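You operate a simulated robot arm through the tools that you are given. There is no shell and no other tool. Be economical: measure what you need, move in short steps, check, and stop when the job is done.

You run a simulated robot arm. Do the job below in one go: nothing can be reset, and whatever is moved stays where it is left.

Task
Put the blue china pot from the sideboard top on the yellow tile there. Then on the sideboard top, set the teal bowl inside the red one.

It is judged by the outcome, as a careful person would: the job done as asked, and still so three seconds after it is handed in. It fails if anything else is knocked over, pushed out of place, dropped, spilled or broken.

Robot
A 6-joint arm with a two-finger parallel gripper, fixed in place. Base frame: the origin is at the foot of the arm, x ahead of it, y to its left, z up; the work surface is at about z = 0.88. Lengths are in m, angles in degrees, forces in N, time in s.
With the tool pointing down near the work surface it reaches from about 0.24 to 0.64 m from the base axis. Its first joint turns from -66.0 to 66.0 degrees. Payload 2.7 kg.
Tool frame: the origin (TCP) lies between the finger pads and is the grasp point; the fingertips stand 0.023 m ahead of it; z points along the fingers, y is the line along which they close. Largest opening 0.094 m; finger width 0.038, thickness 0.01; the body of the gripper, 0.054 by 0.096 m, starts 0.039 m behind the TCP.
Orientation is that of the tool frame in the base frame, as a unit quaternion [x, y, z, w]. With the fingers straight down and closing along the base's y, the tool's x points along the base's -x, its y along +y and its z along -z.

Tools
- The arm moves only by the tool apply_moves. Its argument "steps" is a list of rows, each an object (a shift or turn left out is 0, a gripper value left out holds the last) with "xyz": the shift along the tool's x, y, z in units of 250 mm (1.0 is 250 mm), a list of three; "angular": the turn, a rotation vector about the tool's x, y, z in units of 120 degrees (1.0 is 120 degrees), a list of three; "jaw": the gripper command, from -1 (fully open) to 1 (shut), values between in proportion. In form: [{"xyz": [tx, ty, tz], "angular": [ax, ay, az], "jaw": jaw}, ...]. A call has 1 to 10 rows; each row is the pose to reach, as a shift and turn from the pose commanded when the call began, along the tool's axes at that moment. A call with a number of a shift or a turn outside -1 to 1 is refused whole. Rows are played at 5 a second. More than 0.05 m and 8.6 degrees between two rows, or a gripper value outside its range, and nothing of the call is played. Where a pose cannot be reached the arm comes as near as it can. A force on the tool above 40 N (or 10 N above the force at the start of the call, whichever is more), or a blocked arm, ends the call early, and 0.2 s more pass. The fingers move at their own pace (about 0.045 m/s each) and stop on an object; they squeeze with about 23 N. The grip force told is the motor's: it shows also when the fingers shut on nothing. Time passes only in rows, and 0.2 s behind the last, so rows that repeat a pose let the fingers close. It gives the time, the measured TCP pose, the force on the tool (base axes), the opening and the grip force at its end, in the units of the frame above (readings bear some noise).
- Cameras (640 x 400 px; columns grow to the right, rows downward): "scene" is fixed at [0.0748, -0.4308, 1.4073]; the picture's right is [0.77, -0.64, 0.00], its down [-0.35, -0.42, -0.84] and it looks along [0.54, 0.64, -0.54] (base axes); focal length 342 px, centre (320, 200). "wrist" rides on the gripper at [0.086, 0.016, -0.075] in the tool frame; the picture's right is [-0.18, 0.98, 0.00], its down [-0.58, -0.11, -0.81] and it looks along [-0.79, -0.15, 0.59] (tool axes); focal length 243 px, centre (320, 200). There is no depth. A picture from a camera that has moved, and an enlarged one, comes with that camera's place and axes in the base frame and with its lens.
- camera(camera): a new picture of that camera. No time passes.
- close_up(camera, box): a new picture of the part [left, top, right, bottom] of that camera's present view, enlarged. No time passes.
- close_job(): hands the job in; it is judged then, once.

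Go step by step. Nothing tells you positions but the pictures and the camera data: compare them with the known pose of the tool, close in by small moves and look again before you grip or let go. The budget is 120 turns and 64 pictures, counting those below and the enlarged ones. Unless the task says otherwise, let go and move clear before handing in, and close with one line.

The tools are called after "Emit:" by a JSON object that holds its "name" and its "arguments". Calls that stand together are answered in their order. apply_moves: Moves the arm, as the interface text tells. Its arguments: {"type":"object","properties":{"steps":{"type":"array","items":{"type":"object","properties":{"xyz":{"type":"array","items":{"type":"number"}},"angular":{"type":"array","items":{"type":"number"}},"jaw":{"type":"number"}}}}},"required":["steps"]} The other tools are called the same way: camera (camera) takes a picture; close_up (camera, box) takes an enlarged picture of a part of a camera's view; close_job () hands the job in.

At the start:

```text
t: 0.0
tool_pos: [0.3479, -0.0379, 1.1435]
orientation: [-0.001, 1.0, 0.0, 0.001]
ft_force: [0.1, 0.2, -0.1]
opening: 0.0939
finger_force: 0.2
```

scene: 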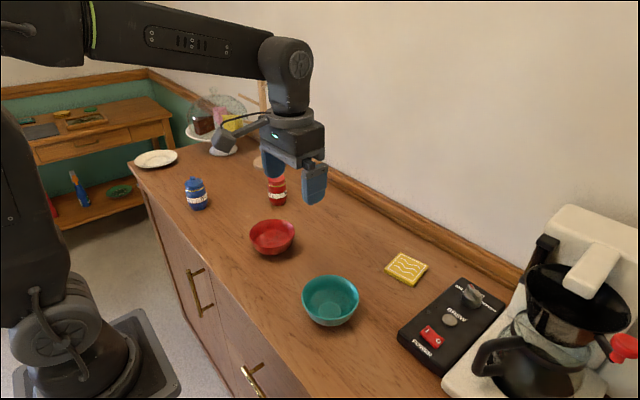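
wrist: 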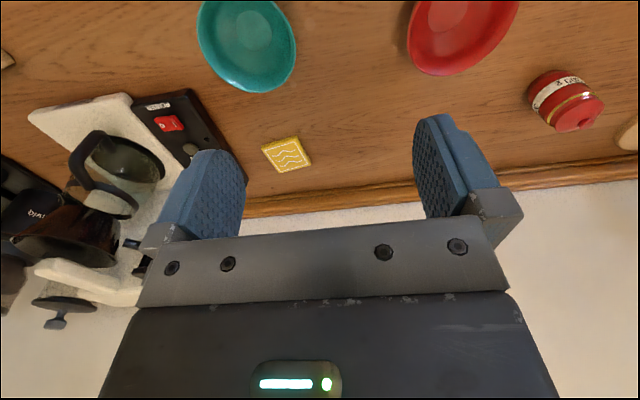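

I see the blue pot near (0.32, 0.38), the tile near (0.57, -0.14), the red bowl near (0.39, 0.12) and the teal bowl near (0.375, -0.106). I'll look closer at each one before moving.

Emit:
{"name": "close_up", "arguments": {"camera": "scene", "box": [150, 160, 310, 260]}}

Emit:
{"name": "close_up", "arguments": {"camera": "scene", "box": [280, 230, 440, 330]}}

```text
4.00 times, centred on (230, 210) of scene
camera zoom: at [0.0748, -0.4308, 1.4073], right [0.77, -0.64, 0.0], down [-0.35, -0.42, -0.84], along [0.54, 0.64, -0.54], focal length 1367 px, centre (680, 160)
```

zoom: 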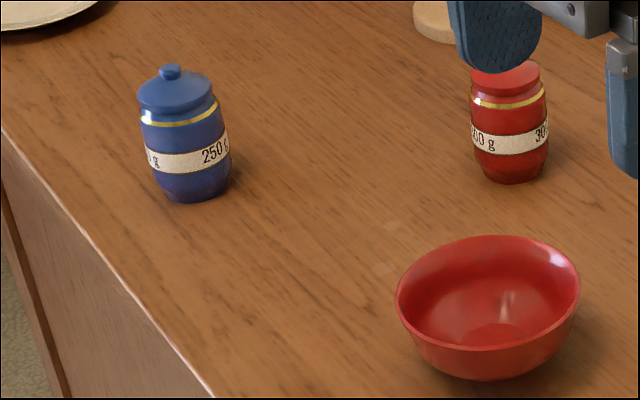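

```text
4.00 times, centred on (360, 280) of scene
camera zoom: at [0.0748, -0.4308, 1.4073], right [0.77, -0.64, 0.0], down [-0.35, -0.42, -0.84], along [0.54, 0.64, -0.54], focal length 1367 px, centre (160, -120)
```

zoom: 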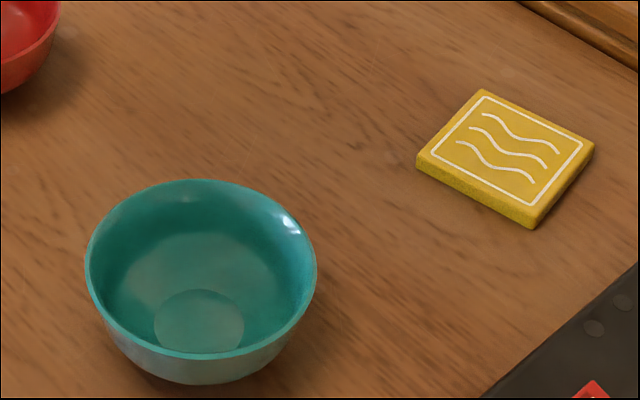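

The pot is about 57 mm wide and 93 mm tall with its knob, so I need to grip the body and keep the palm clear of the knob. I'll swing the arm toward the pot at height and look at it with the wrist camera.

Emit:
{"name": "apply_moves", "arguments": {"steps": [{"xyz": [0.067, 0.147, 0.02], "angular": [0, 0, -0.042]}, {"xyz": [0.133, 0.293, 0.04], "angular": [0, 0, -0.083]}, {"xyz": [0.2, 0.44, 0.06], "angular": [0, 0, -0.125]}, {"xyz": [0.267, 0.587, 0.08], "angular": [0, 0, -0.167]}, {"xyz": [0.333, 0.733, 0.1], "angular": [0, 0, -0.208]}, {"xyz": [0.4, 0.88, 0.12], "angular": [0, 0, -0.25]}]}}

```text
t: 1.4
tool_pos: [0.2488, 0.1818, 1.1128]
orientation: [-0.259, 0.966, -0.001, 0.001]
ft_force: [0.4, -0.6, 0.1]
opening: 0.0939
finger_force: 0.0
```

The swing went as planned, with the tool yawed 30°. I'll turn it the rest of the way and look.

Emit:
{"name": "apply_moves", "arguments": {"steps": [{"xyz": [0, 0.107, 0.084], "angular": [0, 0, -0.056]}, {"xyz": [0, 0.213, 0.168], "angular": [0, 0, -0.111]}, {"xyz": [0, 0.32, 0.252], "angular": [0, 0, -0.167]}, {"xyz": [0, 0.32, 0.252], "angular": [0, 0, -0.167]}]}}

Emit:
{"name": "camera", "arguments": {"camera": "wrist"}}

Emit:
{"name": "camera", "arguments": {"camera": "scene"}}

```text
t: 2.4
tool_pos: [0.2075, 0.2528, 1.0503]
orientation: [-0.424, 0.906, 0.0, 0.0]
ft_force: [-0.2, 0.1, 0.1]
opening: 0.0938
finger_force: 0.0
```

```text
59 pictures are left
camera wrist: at [0.1394, 0.1984, 1.1241], right [-0.64, 0.77, 0.0], down [0.45, 0.38, 0.81], along [0.62, 0.51, -0.59], focal length 243 px, centre (320, 200)
```

wrist: 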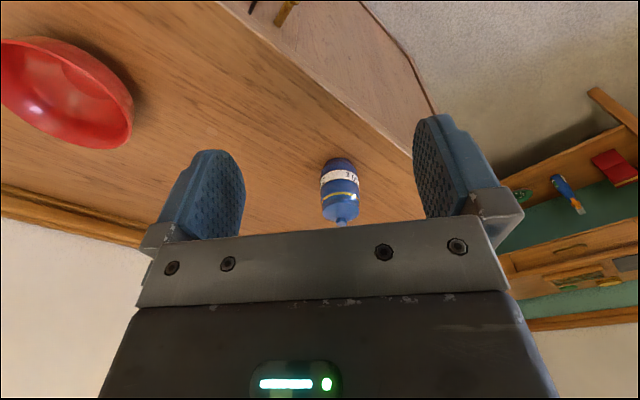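

```text
58 pictures are left
```

scene: 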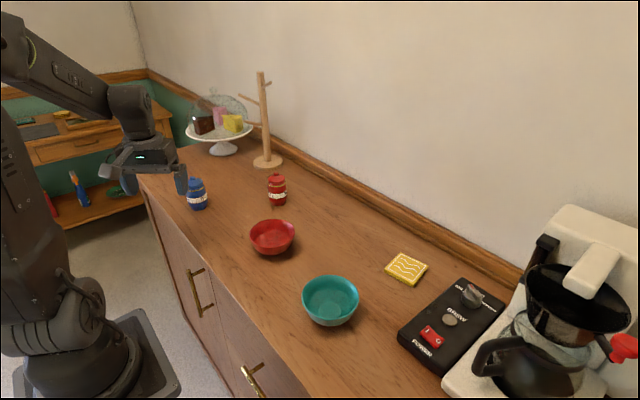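

Both cameras put the pot near (0.32, 0.38). I'll enlarge the wrist view to pin down its axis and heights.

Emit:
{"name": "close_up", "arguments": {"camera": "wrist", "box": [280, 140, 400, 230]}}

Emit:
{"name": "close_up", "arguments": {"camera": "scene", "box": [170, 165, 226, 221]}}

```text
4.44 times, centred on (340, 185) of wrist
camera zoom: at [0.1394, 0.1984, 1.1241], right [-0.64, 0.77, 0.0], down [0.45, 0.38, 0.81], along [0.62, 0.51, -0.59], focal length 1078 px, centre (231, 267)
```

zoom: 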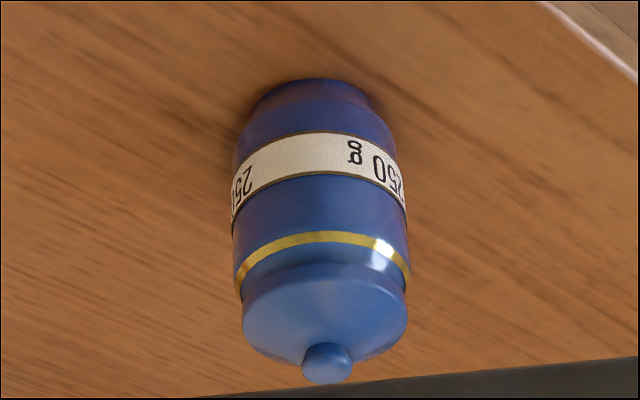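

```text
7.14 times, centred on (198, 193) of scene
camera zoom: at [0.0748, -0.4308, 1.4073], right [0.77, -0.64, 0.0], down [-0.35, -0.42, -0.84], along [0.54, 0.64, -0.54], focal length 2440 px, centre (1191, 250)
```

zoom: 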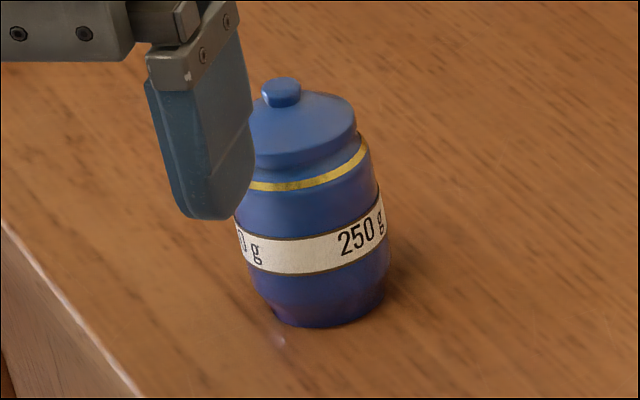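

The pot axis is at about (0.3185, 0.383), with the knob top near z = 0.973 and the body widest near z = 0.915. I'll move straight out above it and check alignment.

Emit:
{"name": "apply_moves", "arguments": {"steps": [{"xyz": [-0.171, 0, 0]}, {"xyz": [-0.342, -0.004, 0]}, {"xyz": [-0.513, -0.006, 0]}, {"xyz": [-0.684, -0.008, 0]}, {"xyz": [-0.684, -0.008, 0]}]}}

Emit:
{"name": "camera", "arguments": {"camera": "wrist"}}

Emit:
{"name": "close_up", "arguments": {"camera": "scene", "box": [130, 110, 258, 220]}}

```text
t: 3.6
tool_pos: [0.3191, 0.379, 1.0488]
orientation: [-0.424, 0.906, 0.0, 0.002]
ft_force: [-0.2, 0.3, 0.7]
opening: 0.0942
finger_force: 0.0
```

```text
55 pictures are left
camera wrist: at [0.2499, 0.3254, 1.1234], right [-0.64, 0.77, 0.0], down [0.46, 0.38, 0.81], along [0.62, 0.51, -0.59], focal length 243 px, centre (320, 200)
```

wrist: 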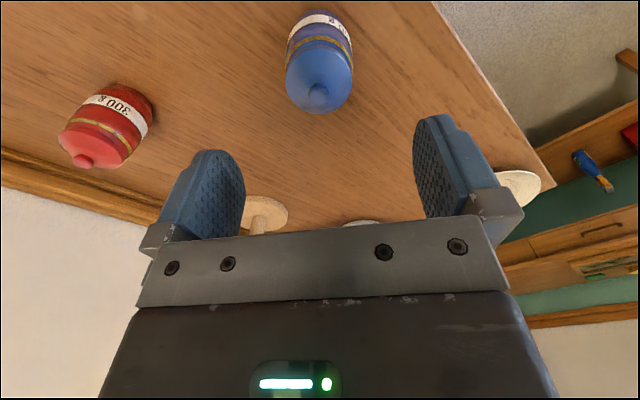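

```text
3.64 times, centred on (194, 165) of scene
camera zoom: at [0.0748, -0.4308, 1.4073], right [0.77, -0.64, 0.0], down [-0.35, -0.42, -0.84], along [0.54, 0.64, -0.54], focal length 1242 px, centre (778, 327)
```

zoom: 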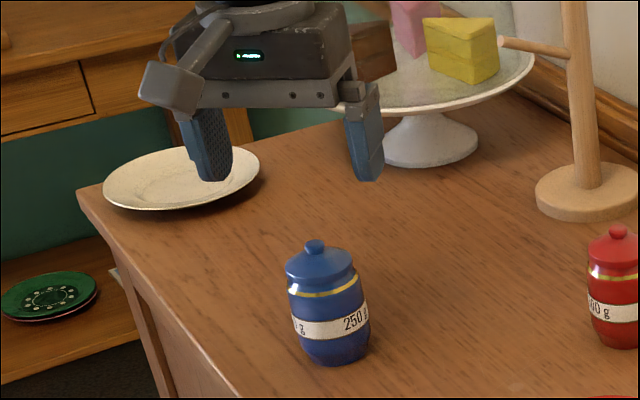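

The knob is at about (0.320, 0.382), within 4 mm of the tool axis. I'll correct that, lower to z ≈ 0.938 and check before gripping.

Emit:
{"name": "apply_moves", "arguments": {"steps": [{"xyz": [-0.012, 0.008, 0.12]}, {"xyz": [-0.012, 0.008, 0.24]}, {"xyz": [-0.012, 0.008, 0.34]}, {"xyz": [-0.012, 0.008, 0.4]}, {"xyz": [-0.012, 0.008, 0.44]}, {"xyz": [-0.012, 0.008, 0.44]}]}}

Emit:
{"name": "close_up", "arguments": {"camera": "scene", "box": [150, 145, 246, 225]}}

Emit:
{"name": "camera", "arguments": {"camera": "wrist"}}

```text
t: 5.0
tool_pos: [0.3208, 0.3823, 0.9407]
orientation: [-0.423, 0.906, 0.0, 0.001]
ft_force: [-0.9, 0.1, 0.4]
opening: 0.094
finger_force: 0.1
```

```text
5.00 times, centred on (198, 185) of scene
camera zoom: at [0.0748, -0.4308, 1.4073], right [0.77, -0.64, 0.0], down [-0.35, -0.42, -0.84], along [0.54, 0.64, -0.54], focal length 1708 px, centre (930, 275)
```

zoom: 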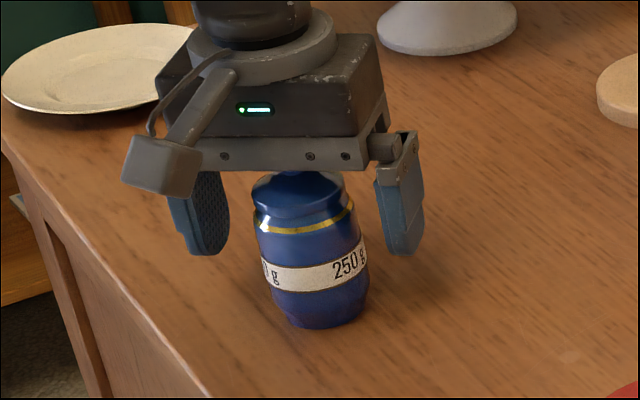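

```text
52 pictures are left
camera wrist: at [0.2521, 0.3285, 1.0145], right [-0.64, 0.77, 0.0], down [0.46, 0.38, 0.81], along [0.62, 0.51, -0.59], focal length 243 px, centre (320, 200)
```

wrist: 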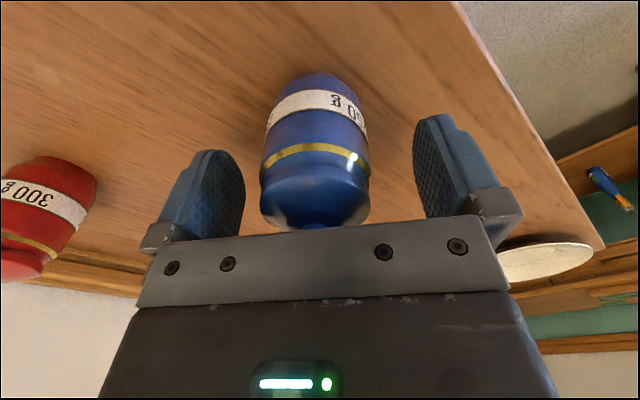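

The pot is centred between the fingers and nothing is touching. I'll go 3 mm lower and close.

Emit:
{"name": "apply_moves", "arguments": {"steps": [{"xyz": [0, 0, 0.012]}, {"xyz": [0, 0, 0.012], "jaw": 1}, {"xyz": [0, 0, 0.012], "jaw": 1}, {"xyz": [0, 0, 0.012], "jaw": 1}, {"xyz": [0, 0, 0.012], "jaw": 1}, {"xyz": [0, 0, 0.012], "jaw": 1}]}}

Emit:
{"name": "close_up", "arguments": {"camera": "scene", "box": [150, 145, 246, 225]}}

```text
t: 6.4
tool_pos: [0.3199, 0.3822, 0.9369]
orientation: [-0.424, 0.906, 0.0, 0.001]
ft_force: [1.1, 0.1, 0.1]
opening: 0.0506
finger_force: 23.1
```

```text
5.00 times, centred on (198, 185) of scene
camera zoom: at [0.0748, -0.4308, 1.4073], right [0.77, -0.64, 0.0], down [-0.35, -0.42, -0.84], along [0.54, 0.64, -0.54], focal length 1708 px, centre (930, 275)
```

zoom: 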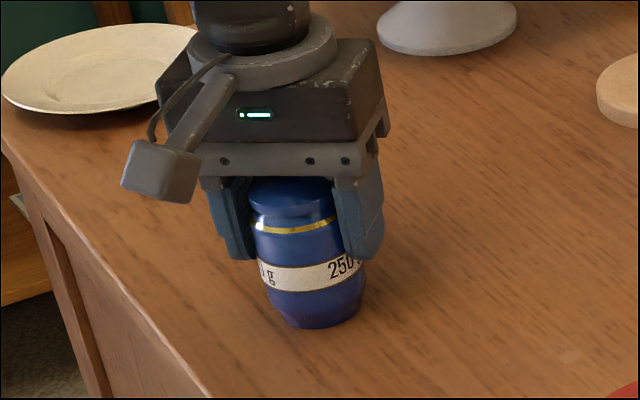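

The grip is firm at a 50.6 mm opening. I'll lift a little and look for slip.

Emit:
{"name": "apply_moves", "arguments": {"steps": [{"xyz": [0, 0, -0.03]}, {"xyz": [0, 0, -0.08]}, {"xyz": [0, 0, -0.16]}, {"xyz": [0, 0, -0.16]}]}}

Emit:
{"name": "close_up", "arguments": {"camera": "scene", "box": [150, 125, 246, 205]}}

```text
t: 7.4
tool_pos: [0.32, 0.3849, 0.9785]
orientation: [-0.423, 0.906, 0.0, 0.0]
ft_force: [0.0, -0.1, -2.7]
opening: 0.0507
finger_force: 22.9
```

```text
5.00 times, centred on (198, 165) of scene
camera zoom: at [0.0748, -0.4308, 1.4073], right [0.77, -0.64, 0.0], down [-0.35, -0.42, -0.84], along [0.54, 0.64, -0.54], focal length 1708 px, centre (930, 375)
```

zoom: 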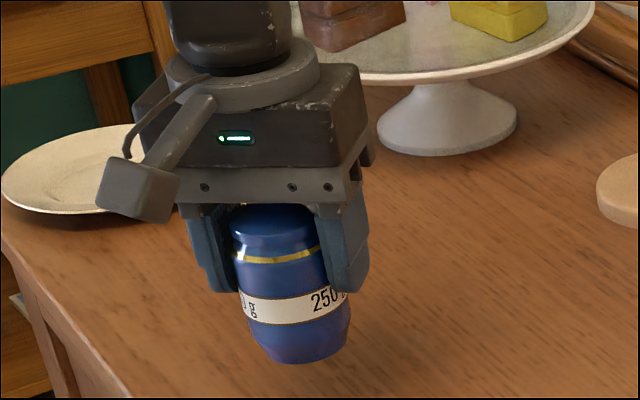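

The pot came up level without slipping. I'll raise it and carry it smoothly toward the tile, above everything else.

Emit:
{"name": "apply_moves", "arguments": {"steps": [{"xyz": [0, 0, -0.1]}, {"xyz": [0, 0, -0.22]}, {"xyz": [0.03, -0.06, -0.32], "angular": [0, 0, 0.015]}, {"xyz": [0.08, -0.173, -0.34], "angular": [0, 0, 0.044]}, {"xyz": [0.138, -0.3, -0.34], "angular": [0, 0, 0.077]}, {"xyz": [0.2, -0.433, -0.34], "angular": [0, 0, 0.111]}, {"xyz": [0.262, -0.567, -0.34], "angular": [0, 0, 0.145]}, {"xyz": [0.323, -0.7, -0.34], "angular": [0, 0, 0.179]}, {"xyz": [0.375, -0.813, -0.34], "angular": [0, 0, 0.207]}, {"xyz": [0.407, -0.882, -0.34], "angular": [0, 0, 0.225]}]}}

Emit:
{"name": "camera", "arguments": {"camera": "scene"}}

```text
t: 9.6
tool_pos: [0.4238, 0.1651, 1.0625]
orientation: [-0.2, 0.98, 0.0, 0.001]
ft_force: [-0.2, 0.2, -2.6]
opening: 0.051
finger_force: 23.1
```

```text
49 pictures are left
```

scene: 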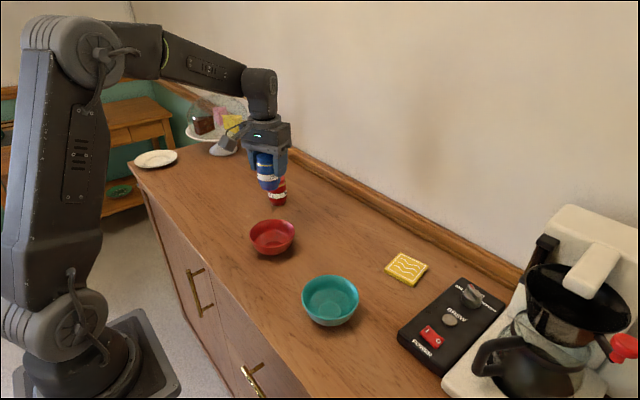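

The carry is steady. I put the tile's centre at about (0.561, -0.143), and I'll continue toward it.

Emit:
{"name": "apply_moves", "arguments": {"steps": [{"xyz": [0, -0.07, 0], "angular": [0, 0, 0.016]}, {"xyz": [-0.003, -0.19, 0], "angular": [0, 0, 0.044]}, {"xyz": [-0.005, -0.33, 0], "angular": [0, 0, 0.076]}, {"xyz": [-0.008, -0.47, 0], "angular": [0, 0, 0.108]}, {"xyz": [-0.01, -0.61, 0], "angular": [0, 0, 0.14]}, {"xyz": [-0.012, -0.75, 0], "angular": [0, 0, 0.172]}, {"xyz": [-0.015, -0.87, 0], "angular": [0, 0, 0.2]}, {"xyz": [-0.015, -0.942, 0], "angular": [0, 0, 0.217]}, {"xyz": [-0.015, -0.942, 0], "angular": [0, 0, 0.217]}]}}

Emit:
{"name": "camera", "arguments": {"camera": "wrist"}}

```text
t: 11.6
tool_pos: [0.5184, -0.0521, 1.0636]
orientation: [0.026, 1.0, 0.0, 0.0]
ft_force: [-0.6, 0.0, -2.9]
opening: 0.0508
finger_force: 23.2
```

```text
48 pictures are left
camera wrist: at [0.4332, -0.0295, 1.1374], right [0.23, 0.97, 0.0], down [0.57, -0.14, 0.81], along [0.78, -0.19, -0.59], focal length 243 px, centre (320, 200)
```

wrist: 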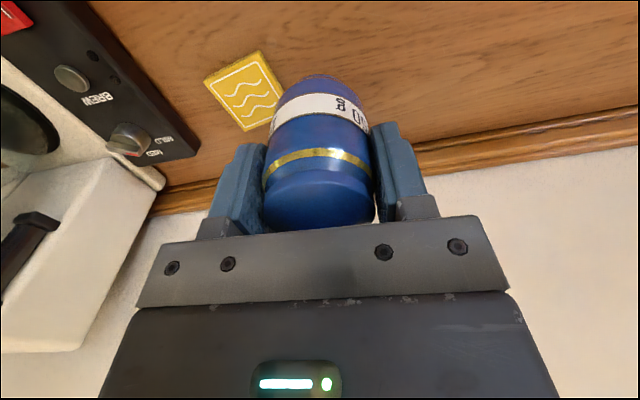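

Both cameras put the tile near (0.553, -0.139). I'll move over it and lower partway, then look again.

Emit:
{"name": "apply_moves", "arguments": {"steps": [{"xyz": [-0.039, -0.085, 0], "angular": [0, 0, 0.023]}, {"xyz": [-0.095, -0.2, 0], "angular": [0, 0, 0.05]}, {"xyz": [-0.14, -0.3, 0.03], "angular": [0, 0, 0.08]}, {"xyz": [-0.156, -0.34, 0.12], "angular": [0, 0, 0.092]}, {"xyz": [-0.156, -0.34, 0.22], "angular": [0, 0, 0.092]}, {"xyz": [-0.156, -0.34, 0.3], "angular": [0, 0, 0.092]}, {"xyz": [-0.156, -0.34, 0.3], "angular": [0, 0, 0.092]}]}}

Emit:
{"name": "camera", "arguments": {"camera": "wrist"}}

Emit:
{"name": "close_up", "arguments": {"camera": "scene", "box": [342, 200, 470, 300]}}

```text
t: 13.2
tool_pos: [0.5529, -0.1373, 0.9858]
orientation: [0.121, 0.993, 0.0, 0.001]
ft_force: [-0.2, 0.6, -2.0]
opening: 0.0509
finger_force: 23.1
```

```text
47 pictures are left
camera wrist: at [0.4729, -0.0991, 1.0598], right [0.42, 0.91, 0.0], down [0.54, -0.25, 0.81], along [0.73, -0.34, -0.59], focal length 243 px, centre (320, 200)
```

wrist: 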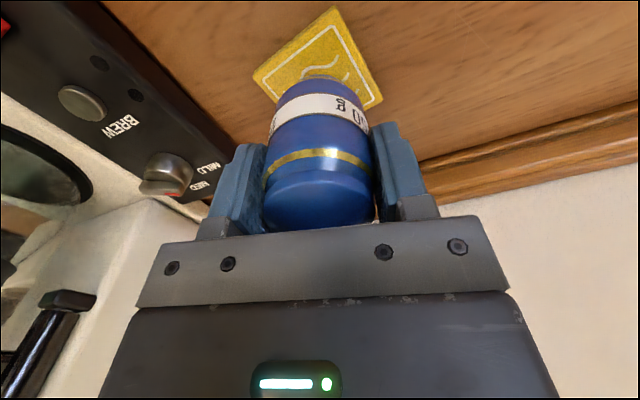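

```text
4.00 times, centred on (406, 250) of scene
camera zoom: at [0.0749, -0.4308, 1.4073], right [0.77, -0.64, 0.0], down [-0.35, -0.42, -0.84], along [0.54, 0.64, -0.54], focal length 1367 px, centre (-24, 0)
```

zoom: 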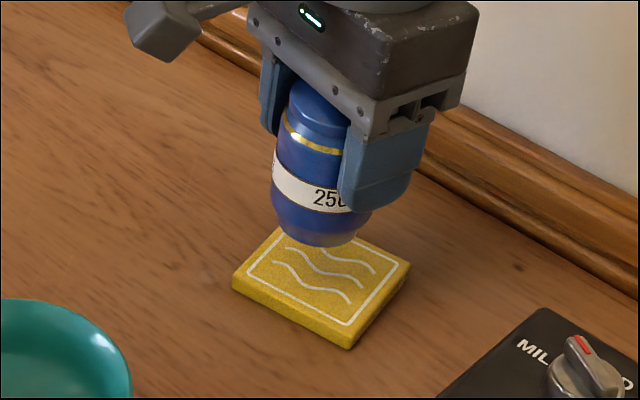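

The pot needs about 5 mm further outward to sit on the tile's centre. I'll shift it and lower to just above the tile.

Emit:
{"name": "apply_moves", "arguments": {"steps": [{"xyz": [-0.018, 0, 0.03]}, {"xyz": [-0.018, 0, 0.07]}, {"xyz": [-0.018, 0, 0.1]}, {"xyz": [-0.018, 0, 0.12]}, {"xyz": [-0.018, 0, 0.12]}]}}

Emit:
{"name": "camera", "arguments": {"camera": "wrist"}}

Emit:
{"name": "close_up", "arguments": {"camera": "scene", "box": [342, 200, 470, 300]}}

```text
t: 14.4
tool_pos: [0.559, -0.1392, 0.9568]
orientation: [0.121, 0.993, -0.001, 0.0]
ft_force: [-0.7, 0.6, -2.4]
opening: 0.0507
finger_force: 23.0
```

```text
45 pictures are left
camera wrist: at [0.478, -0.1004, 1.0312], right [0.42, 0.91, 0.0], down [0.54, -0.25, 0.81], along [0.73, -0.34, -0.59], focal length 243 px, centre (320, 200)
```

wrist: 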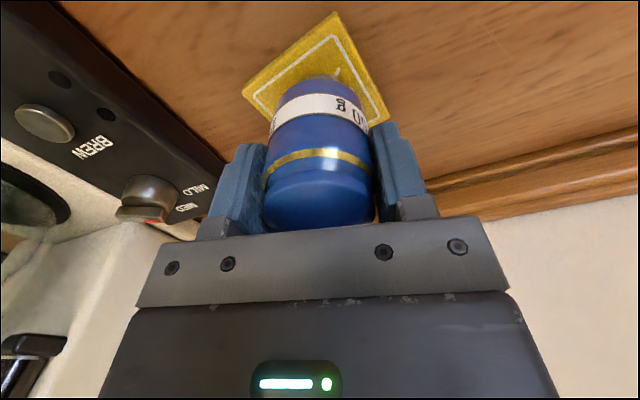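

```text
4.00 times, centred on (406, 250) of scene
camera zoom: at [0.0749, -0.4308, 1.4073], right [0.77, -0.64, 0.0], down [-0.35, -0.42, -0.84], along [0.54, 0.64, -0.54], focal length 1367 px, centre (-24, 0)
```

zoom: 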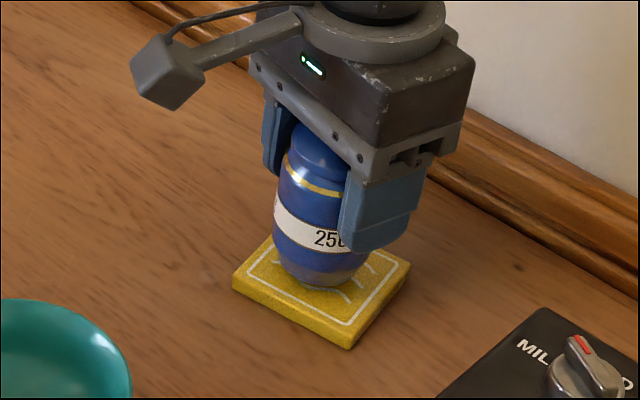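

The wrist view shows the pot base centred over the tile, about 8 mm above it. I'll lower gently in small steps and watch the force.

Emit:
{"name": "apply_moves", "arguments": {"steps": [{"xyz": [0, 0, 0.008]}, {"xyz": [0, 0, 0.016]}, {"xyz": [0, 0, 0.02]}, {"xyz": [0, 0, 0.024]}, {"xyz": [0, 0, 0.024]}]}}

```text
t: 15.6
tool_pos: [0.5571, -0.1382, 0.9524]
orientation: [0.122, 0.993, 0.0, 0.001]
ft_force: [0.4, 0.1, -2.0]
opening: 0.0505
finger_force: 22.8
```

Nothing touches yet, as the force still reads the pot's weight. I'll go lower in 1 mm steps.

Emit:
{"name": "apply_moves", "arguments": {"steps": [{"xyz": [0, 0, 0.004]}, {"xyz": [0, 0, 0.008]}, {"xyz": [0, 0, 0.008]}]}}

Emit:
{"name": "close_up", "arguments": {"camera": "scene", "box": [374, 225, 438, 290]}}

```text
t: 16.4
tool_pos: [0.5582, -0.1385, 0.9493]
orientation: [0.122, 0.992, 0.0, 0.0]
ft_force: [0.5, 0.2, -2.1]
opening: 0.0507
finger_force: 23.0
```

```text
6.15 times, centred on (406, 258) of scene
camera zoom: at [0.0749, -0.4308, 1.4073], right [0.77, -0.64, 0.0], down [-0.35, -0.42, -0.84], along [0.54, 0.64, -0.54], focal length 2102 px, centre (-209, -154)
```

zoom: 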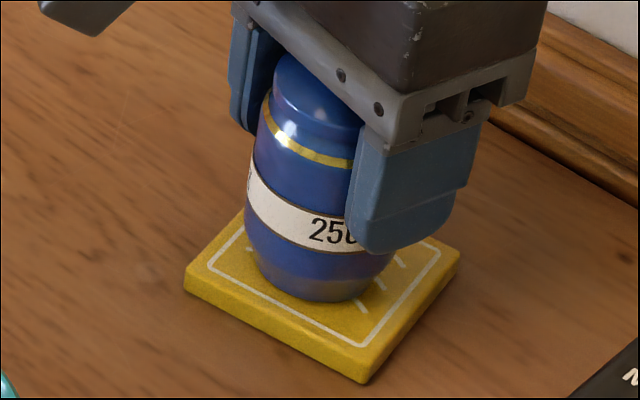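

It is very nearly down. I'll continue in 1 mm steps.

Emit:
{"name": "apply_moves", "arguments": {"steps": [{"xyz": [0, 0, 0.004]}, {"xyz": [0, 0, 0.004]}]}}

Emit:
{"name": "apply_moves", "arguments": {"steps": [{"xyz": [0, 0, 0.004]}, {"xyz": [0, 0, 0.004]}]}}

```text
t: 17.0
tool_pos: [0.5587, -0.1383, 0.948]
orientation: [0.122, 0.993, 0.0, 0.001]
ft_force: [-0.5, 0.5, -1.6]
opening: 0.0506
finger_force: 23.1
```

```text
t: 17.6
tool_pos: [0.559, -0.1393, 0.9474]
orientation: [0.123, 0.992, 0.0, 0.001]
ft_force: [-0.9, -0.6, 3.4]
opening: 0.0507
finger_force: 22.3
```

The force has turned positive, so the pot rests on the tile. I'll open and rise straight up.

Emit:
{"name": "apply_moves", "arguments": {"steps": [{"jaw": -0.3}, {"jaw": -1}, {"jaw": -1}, {"jaw": -1}, {"jaw": -1}, {"xyz": [0, 0, -0.08], "jaw": -1}, {"xyz": [0, 0, -0.24], "jaw": -1}, {"xyz": [0, 0, -0.42], "jaw": -1}, {"xyz": [0, 0, -0.5], "jaw": -1}]}}

Emit:
{"name": "camera", "arguments": {"camera": "scene"}}

Emit:
{"name": "close_up", "arguments": {"camera": "scene", "box": [342, 200, 470, 300]}}

```text
t: 19.6
tool_pos: [0.5583, -0.1387, 1.0748]
orientation: [0.122, 0.993, 0.0, 0.001]
ft_force: [-0.3, 0.5, -1.0]
opening: 0.0941
finger_force: 0.2
```

```text
42 pictures are left
```

scene: 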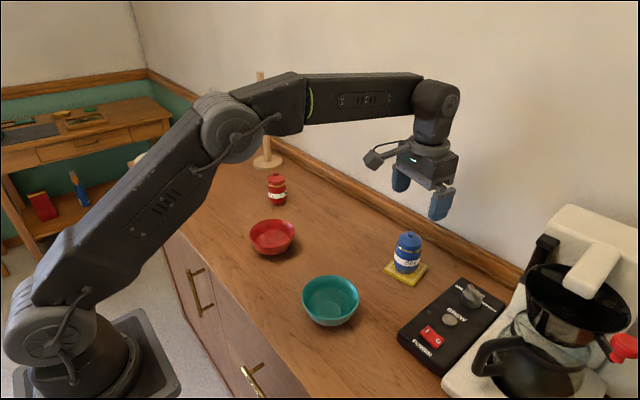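

```text
4.00 times, centred on (406, 250) of scene
camera zoom: at [0.0748, -0.4308, 1.4073], right [0.77, -0.64, 0.0], down [-0.35, -0.42, -0.84], along [0.54, 0.64, -0.54], focal length 1367 px, centre (-24, 0)
```

zoom: 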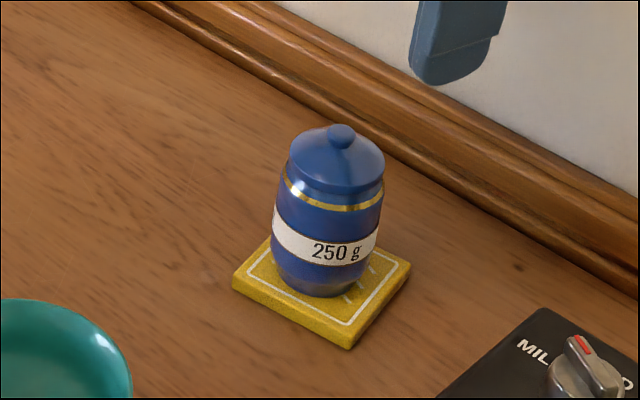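

The pot stands centred on the tile and is stable. Next I'll measure the bowls, so I'm moving back to view both with the wrist camera.

Emit:
{"name": "apply_moves", "arguments": {"steps": [{"xyz": [0.12, 0.04, -0.06], "angular": [0, 0, -0.017]}, {"xyz": [0.27, 0.08, -0.12], "angular": [0, 0, -0.034]}, {"xyz": [0.42, 0.13, -0.18], "angular": [0, 0, -0.05]}, {"xyz": [0.57, 0.17, -0.18], "angular": [0, 0, -0.067]}, {"xyz": [0.72, 0.21, -0.18], "angular": [0, 0, -0.084]}, {"xyz": [0.86, 0.26, -0.18], "angular": [0, 0, -0.1]}, {"xyz": [0.96, 0.296, -0.18], "angular": [0, 0, -0.117]}, {"xyz": [0.96, 0.296, -0.18], "angular": [0, 0, -0.117]}]}}

Emit:
{"name": "camera", "arguments": {"camera": "wrist"}}

```text
t: 21.4
tool_pos: [0.3439, -0.0105, 1.1175]
orientation: [-0.001, 1.0, 0.0, 0.0]
ft_force: [-0.7, -0.2, -0.2]
opening: 0.0941
finger_force: 0.0
```

```text
40 pictures are left
camera wrist: at [0.2564, 0.0072, 1.1923], right [0.18, 0.98, 0.0], down [0.58, -0.11, 0.81], along [0.79, -0.15, -0.59], focal length 243 px, centre (320, 200)
```

wrist: 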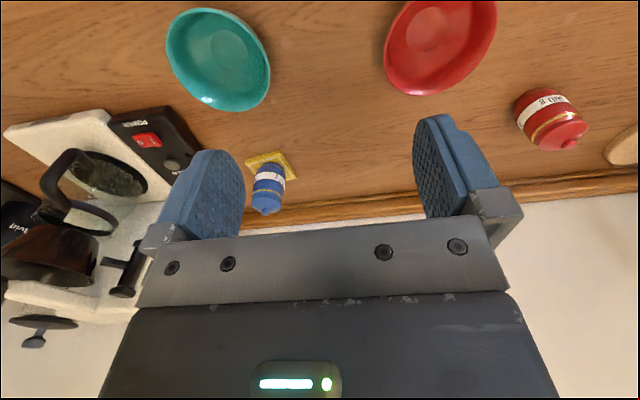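

Both bowls are in view. I'll enlarge each to measure its rim and base.

Emit:
{"name": "close_up", "arguments": {"camera": "wrist", "box": [138, 0, 298, 120]}}

Emit:
{"name": "close_up", "arguments": {"camera": "wrist", "box": [360, 0, 520, 100]}}

Emit:
{"name": "close_up", "arguments": {"camera": "scene", "box": [232, 205, 372, 335]}}

```text
3.33 times, centred on (218, 60) of wrist
camera zoom: at [0.2564, 0.0072, 1.1923], right [0.18, 0.98, 0.0], down [0.58, -0.11, 0.81], along [0.79, -0.15, -0.59], focal length 809 px, centre (660, 667)
```

zoom: 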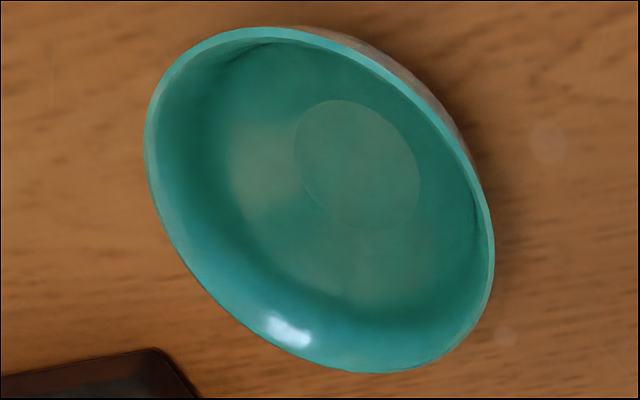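

```text
4.00 times, centred on (440, 50) of wrist
camera zoom: at [0.2564, 0.0072, 1.1923], right [0.18, 0.98, 0.0], down [0.58, -0.11, 0.81], along [0.79, -0.15, -0.59], focal length 970 px, centre (-160, 800)
```

zoom: 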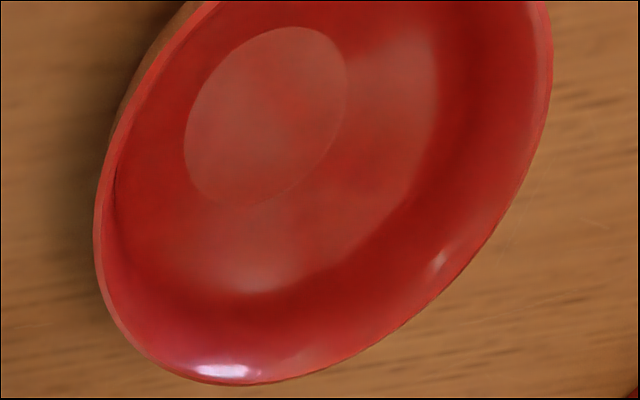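

```text
3.08 times, centred on (302, 270) of scene
camera zoom: at [0.0748, -0.4308, 1.4073], right [0.77, -0.64, 0.0], down [-0.35, -0.42, -0.84], along [0.54, 0.64, -0.54], focal length 1051 px, centre (375, -15)
```

zoom: 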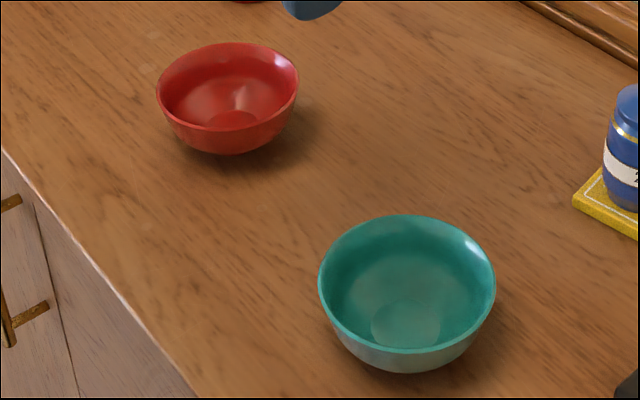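

The bowls look the same size, about 104 mm across the rim and 55 mm high, so the teal one should nest. I'll check the wall profile to choose the grip angle on the rim.

Emit:
{"name": "close_up", "arguments": {"camera": "scene", "box": [295, 265, 367, 335]}}

Emit:
{"name": "close_up", "arguments": {"camera": "scene", "box": [240, 210, 304, 266]}}

```text
5.71 times, centred on (331, 300) of scene
camera zoom: at [0.0748, -0.4308, 1.4073], right [0.77, -0.64, 0.0], down [-0.35, -0.42, -0.84], along [0.54, 0.64, -0.54], focal length 1952 px, centre (257, -371)
```

zoom: 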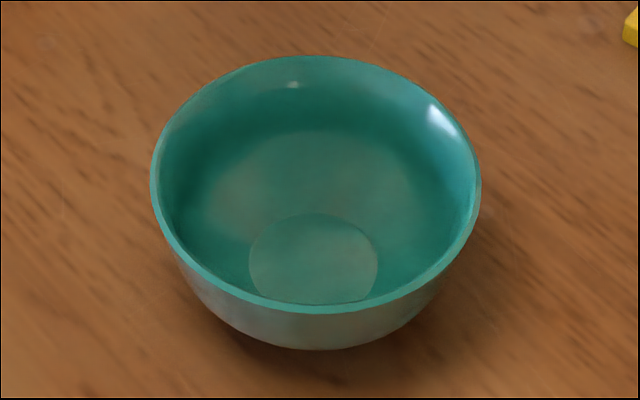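

```text
7.14 times, centred on (272, 238) of scene
camera zoom: at [0.0748, -0.4308, 1.4073], right [0.77, -0.64, 0.0], down [-0.35, -0.42, -0.84], along [0.54, 0.64, -0.54], focal length 2440 px, centre (663, -71)
```

zoom: 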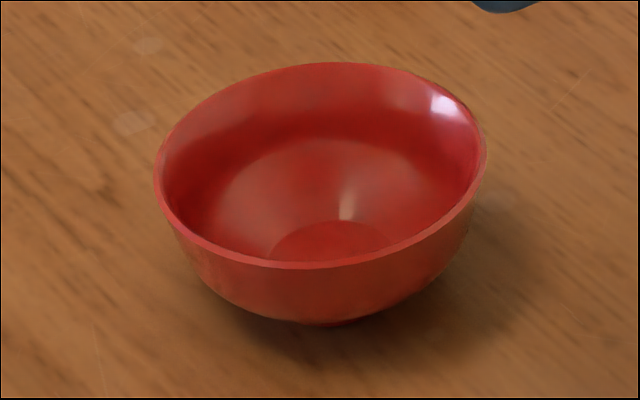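

The walls are steep near the rim and about 3 mm thick. I'll grip the teal bowl's +y rim with a shallow grip, tilted 12° to match the wall, and first hover above it with the jaw partly open.

Emit:
{"name": "apply_moves", "arguments": {"steps": [{"xyz": [-0.014, -0.04, 0.094], "angular": [0.02, 0, 0], "jaw": 0.36}, {"xyz": [-0.027, -0.081, 0.188], "angular": [0.04, 0, 0], "jaw": 0.36}, {"xyz": [-0.041, -0.121, 0.282], "angular": [0.06, 0, 0], "jaw": 0.36}, {"xyz": [-0.054, -0.162, 0.376], "angular": [0.08, 0, 0], "jaw": 0.36}, {"xyz": [-0.068, -0.202, 0.47], "angular": [0.1, 0, 0], "jaw": 0.36}, {"xyz": [-0.068, -0.202, 0.47], "angular": [0.1, 0, 0], "jaw": 0.36}]}}

Emit:
{"name": "camera", "arguments": {"camera": "wrist"}}

Emit:
{"name": "close_up", "arguments": {"camera": "scene", "box": [280, 220, 408, 330]}}

```text
t: 22.8
tool_pos: [0.3609, -0.0593, 0.9987]
orientation: [-0.001, 0.995, -0.104, 0.001]
ft_force: [-0.7, 0.8, 0.1]
opening: 0.0302
finger_force: 0.1
```

```text
34 pictures are left
camera wrist: at [0.2743, -0.0258, 1.0689], right [0.18, 0.96, -0.2], down [0.58, 0.06, 0.81], along [0.79, -0.27, -0.55], focal length 243 px, centre (320, 200)
```

wrist: 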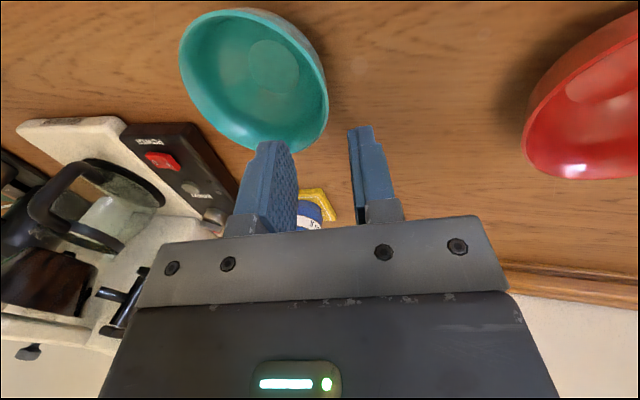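

```text
3.64 times, centred on (344, 275) of scene
camera zoom: at [0.0748, -0.4308, 1.4073], right [0.77, -0.64, 0.0], down [-0.35, -0.42, -0.84], along [0.54, 0.64, -0.54], focal length 1242 px, centre (233, -73)
```

zoom: 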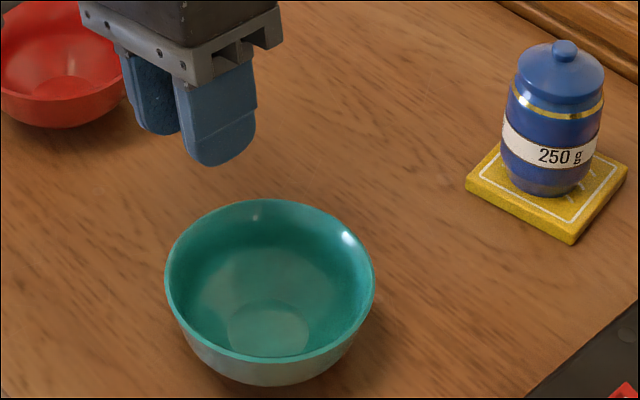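

The rim's +y point is at about (0.358, -0.065, 0.936). I'll lower until the fingertips are just above it and check.

Emit:
{"name": "apply_moves", "arguments": {"steps": [{"xyz": [0.012, 0.026, 0.06]}, {"xyz": [0.012, 0.026, 0.11]}, {"xyz": [0.012, 0.026, 0.132]}, {"xyz": [0.012, 0.026, 0.132]}]}}

Emit:
{"name": "camera", "arguments": {"camera": "wrist"}}

Emit:
{"name": "close_up", "arguments": {"camera": "scene", "box": [290, 235, 370, 315]}}

```text
t: 23.8
tool_pos: [0.3577, -0.0597, 0.9669]
orientation: [-0.001, 0.995, -0.104, 0.001]
ft_force: [0.6, 0.2, -1.3]
opening: 0.0303
finger_force: 0.1
```

```text
32 pictures are left
camera wrist: at [0.271, -0.0263, 1.0355], right [0.18, 0.96, -0.2], down [0.58, 0.06, 0.81], along [0.79, -0.27, -0.55], focal length 243 px, centre (320, 200)
```

wrist: 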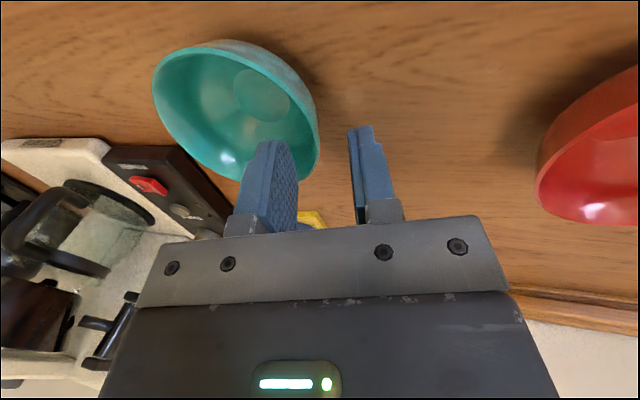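

```text
5.00 times, centred on (330, 275) of scene
camera zoom: at [0.0748, -0.4308, 1.4073], right [0.77, -0.64, 0.0], down [-0.35, -0.42, -0.84], along [0.54, 0.64, -0.54], focal length 1708 px, centre (270, -175)
```

zoom: 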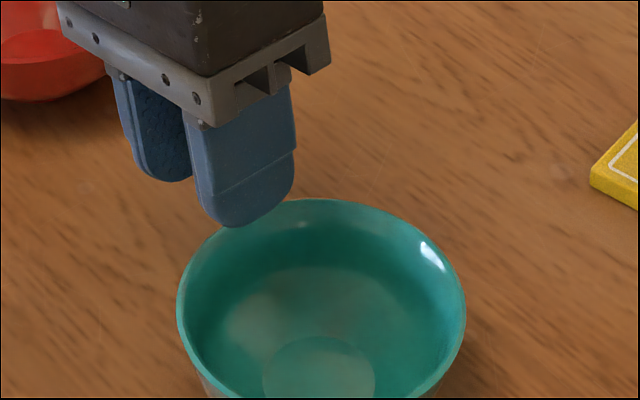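

The rim lies midway between the fingers. I'll lower 18 mm along the tool so the tips pass about 10 mm below the rim.

Emit:
{"name": "apply_moves", "arguments": {"steps": [{"xyz": [0, -0.004, 0.025]}, {"xyz": [0, -0.004, 0.05]}, {"xyz": [0, -0.004, 0.072]}, {"xyz": [0, -0.004, 0.072]}]}}

Emit:
{"name": "close_up", "arguments": {"camera": "wrist", "box": [140, 40, 420, 240]}}

Emit:
{"name": "close_up", "arguments": {"camera": "scene", "box": [290, 245, 370, 325]}}

```text
t: 24.8
tool_pos: [0.3566, -0.066, 0.9482]
orientation: [-0.001, 0.994, -0.105, 0.0]
ft_force: [0.3, -0.3, 0.7]
opening: 0.0302
finger_force: 0.0
```

```text
2.00 times, centred on (280, 140) of wrist
camera zoom: at [0.2707, -0.032, 1.0184], right [0.18, 0.96, -0.2], down [0.58, 0.06, 0.81], along [0.79, -0.27, -0.55], focal length 485 px, centre (400, 320)
```

zoom: 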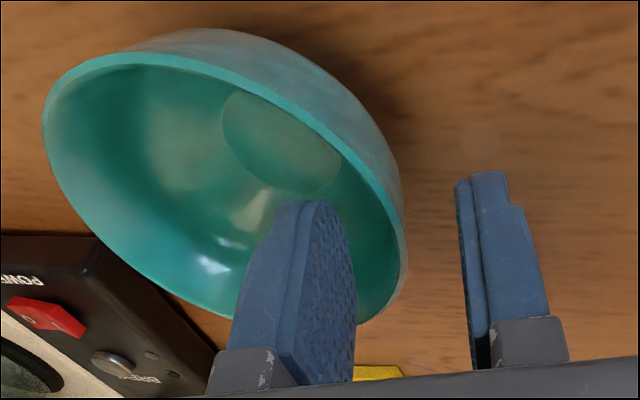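

```text
5.00 times, centred on (330, 285) of scene
camera zoom: at [0.0748, -0.4308, 1.4073], right [0.77, -0.64, 0.0], down [-0.35, -0.42, -0.84], along [0.54, 0.64, -0.54], focal length 1708 px, centre (270, -225)
```

zoom: 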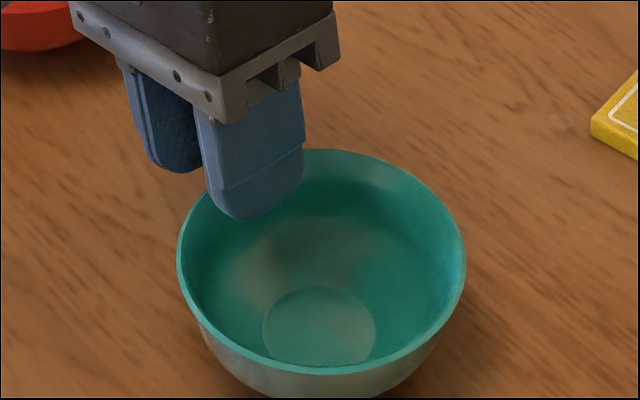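

The rim is centred between the fingers, with one inside and one outside. I'll close on it.

Emit:
{"name": "apply_moves", "arguments": {"steps": [{"jaw": 0.6}, {"jaw": 0.8}, {"jaw": 1}, {"jaw": 1}, {"jaw": 1}]}}

Emit:
{"name": "close_up", "arguments": {"camera": "wrist", "box": [140, 40, 420, 240]}}

Emit:
{"name": "close_up", "arguments": {"camera": "scene", "box": [290, 245, 370, 325]}}

```text
t: 26.0
tool_pos: [0.3571, -0.065, 0.949]
orientation: [-0.001, 0.995, -0.104, 0.001]
ft_force: [0.1, -0.5, 2.0]
opening: 0.0105
finger_force: 23.3
```

```text
2.00 times, centred on (280, 140) of wrist
camera zoom: at [0.2707, -0.032, 1.0186], right [0.18, 0.96, -0.2], down [0.58, 0.06, 0.81], along [0.79, -0.27, -0.55], focal length 485 px, centre (400, 320)
```

zoom: 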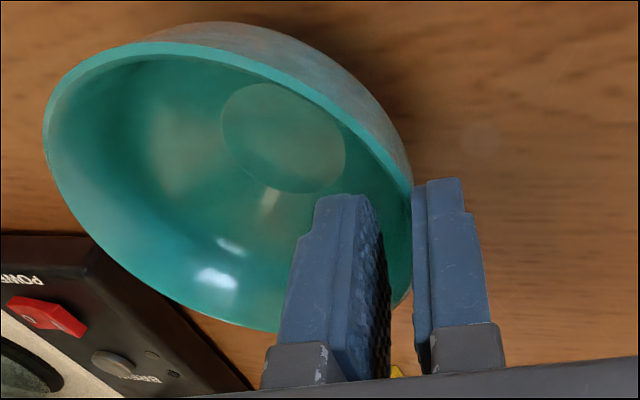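

```text
5.00 times, centred on (330, 285) of scene
camera zoom: at [0.0748, -0.4308, 1.4073], right [0.77, -0.64, 0.0], down [-0.35, -0.42, -0.84], along [0.54, 0.64, -0.54], focal length 1708 px, centre (270, -225)
```

zoom: 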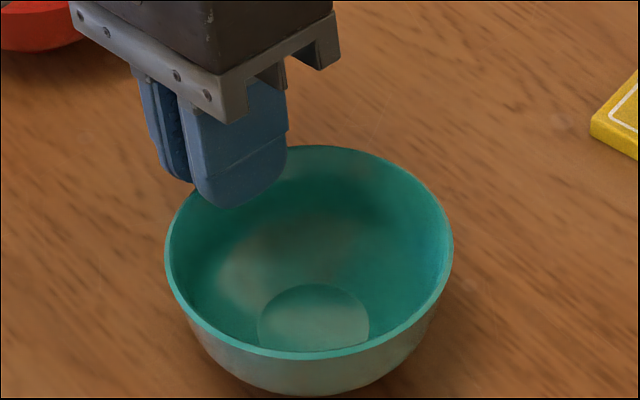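

The rim is gripped and the bowl shifted only a few millimetres. I'll lift it straight up a little and check how it hangs.

Emit:
{"name": "apply_moves", "arguments": {"steps": [{"xyz": [0, -0.008, -0.039]}, {"xyz": [0, -0.017, -0.078]}, {"xyz": [0, -0.025, -0.117]}, {"xyz": [0, -0.033, -0.156]}, {"xyz": [0, -0.033, -0.156]}]}}

Emit:
{"name": "close_up", "arguments": {"camera": "wrist", "box": [140, 40, 420, 240]}}

Emit:
{"name": "close_up", "arguments": {"camera": "scene", "box": [270, 215, 370, 315]}}

```text
t: 27.2
tool_pos: [0.3571, -0.0652, 0.9882]
orientation: [-0.001, 0.995, -0.105, 0.002]
ft_force: [-0.3, 0.0, -1.3]
opening: 0.0098
finger_force: 23.0
```

```text
2.00 times, centred on (280, 140) of wrist
camera zoom: at [0.2708, -0.0319, 1.0585], right [0.18, 0.96, -0.2], down [0.58, 0.06, 0.81], along [0.79, -0.27, -0.55], focal length 485 px, centre (400, 320)
```

zoom: 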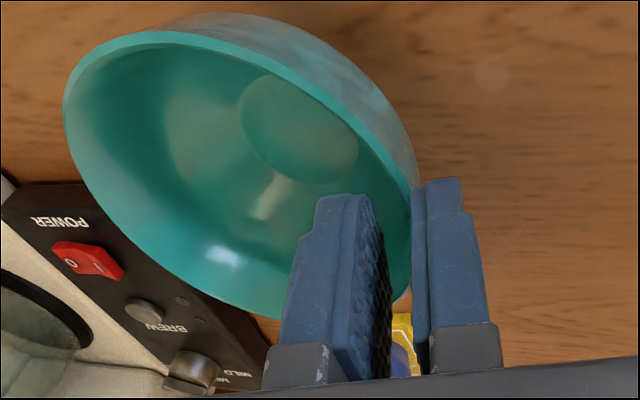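

```text
4.00 times, centred on (320, 265) of scene
camera zoom: at [0.0748, -0.4308, 1.4073], right [0.77, -0.64, 0.0], down [-0.35, -0.42, -0.84], along [0.54, 0.64, -0.54], focal length 1367 px, centre (320, -60)
```

zoom: 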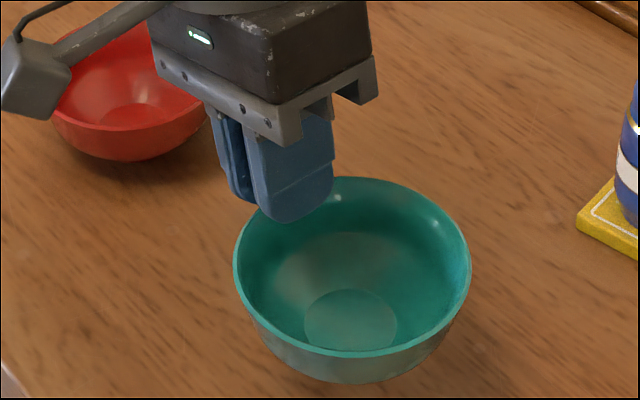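

The bowl holds but the free side hangs about 5° low. I'll tilt the tool 5° more to level it, raise it, and carry it over to the red bowl near (0.380, 0.104).

Emit:
{"name": "apply_moves", "arguments": {"steps": [{"xyz": [0, -0.017, -0.08], "angular": [0.01, 0, 0]}, {"xyz": [0, -0.035, -0.164], "angular": [0.025, 0, 0]}, {"xyz": [-0.008, 0.03, -0.178], "angular": [0.042, 0, 0]}, {"xyz": [-0.02, 0.15, -0.204], "angular": [0.042, 0, 0]}, {"xyz": [-0.035, 0.28, -0.231], "angular": [0.042, 0, 0]}, {"xyz": [-0.05, 0.41, -0.259], "angular": [0.042, 0, 0]}, {"xyz": [-0.065, 0.54, -0.287], "angular": [0.042, 0, 0]}, {"xyz": [-0.078, 0.67, -0.314], "angular": [0.042, 0, 0]}, {"xyz": [-0.088, 0.78, -0.337], "angular": [0.042, 0, 0]}, {"xyz": [-0.092, 0.834, -0.349], "angular": [0.042, 0, 0]}]}}

Emit:
{"name": "camera", "arguments": {"camera": "wrist"}}

Emit:
{"name": "close_up", "arguments": {"camera": "scene", "box": [210, 155, 330, 275]}}

```text
t: 29.4
tool_pos: [0.3804, 0.1589, 1.03]
orientation: [-0.002, 0.989, -0.148, 0.002]
ft_force: [0.3, -0.6, -0.9]
opening: 0.01
finger_force: 22.8
```

```text
24 pictures are left
camera wrist: at [0.293, 0.1977, 1.0955], right [0.18, 0.94, -0.29], down [0.58, 0.13, 0.8], along [0.79, -0.31, -0.52], focal length 243 px, centre (320, 200)
```

wrist: 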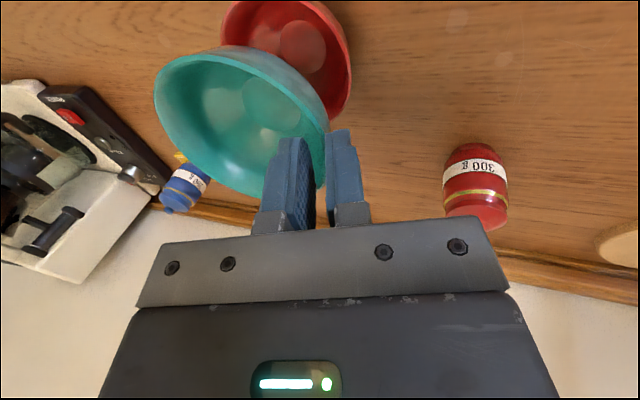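

```text
3.33 times, centred on (270, 215) of scene
camera zoom: at [0.0748, -0.4308, 1.4073], right [0.77, -0.64, 0.0], down [-0.35, -0.42, -0.84], along [0.54, 0.64, -0.54], focal length 1139 px, centre (487, 150)
```

zoom: 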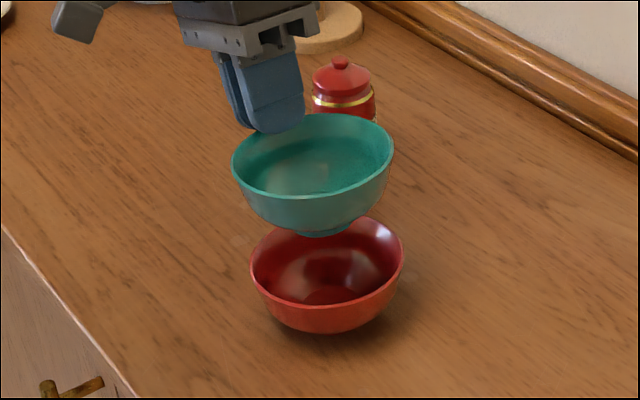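

The bowl is over the red one, but I want to check its tilt in the grip before lowering, so I'll enlarge the same wrist area as before.

Emit:
{"name": "close_up", "arguments": {"camera": "wrist", "box": [140, 40, 420, 240]}}

Emit:
{"name": "close_up", "arguments": {"camera": "scene", "box": [230, 180, 294, 236]}}

```text
2.00 times, centred on (280, 140) of wrist
camera zoom: at [0.293, 0.1977, 1.0955], right [0.18, 0.94, -0.29], down [0.58, 0.13, 0.8], along [0.79, -0.31, -0.52], focal length 485 px, centre (400, 320)
```

zoom: 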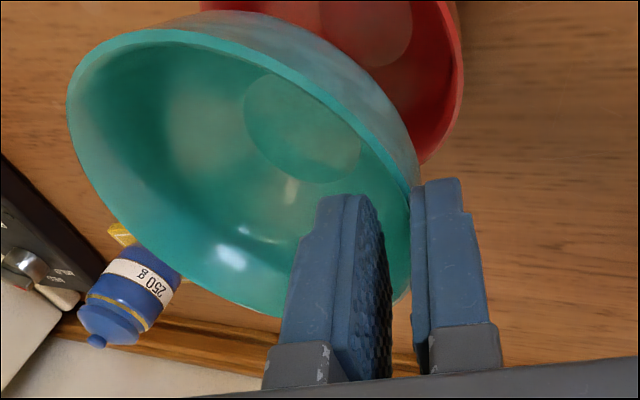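

```text
7.14 times, centred on (262, 208) of scene
camera zoom: at [0.0748, -0.4308, 1.4073], right [0.77, -0.64, 0.0], down [-0.35, -0.42, -0.84], along [0.54, 0.64, -0.54], focal length 2440 px, centre (734, 143)
```

zoom: 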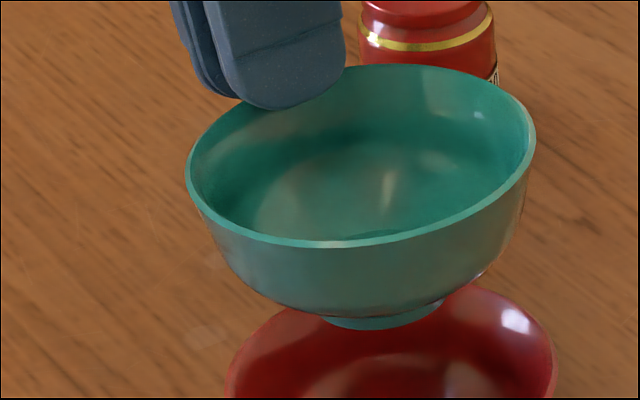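

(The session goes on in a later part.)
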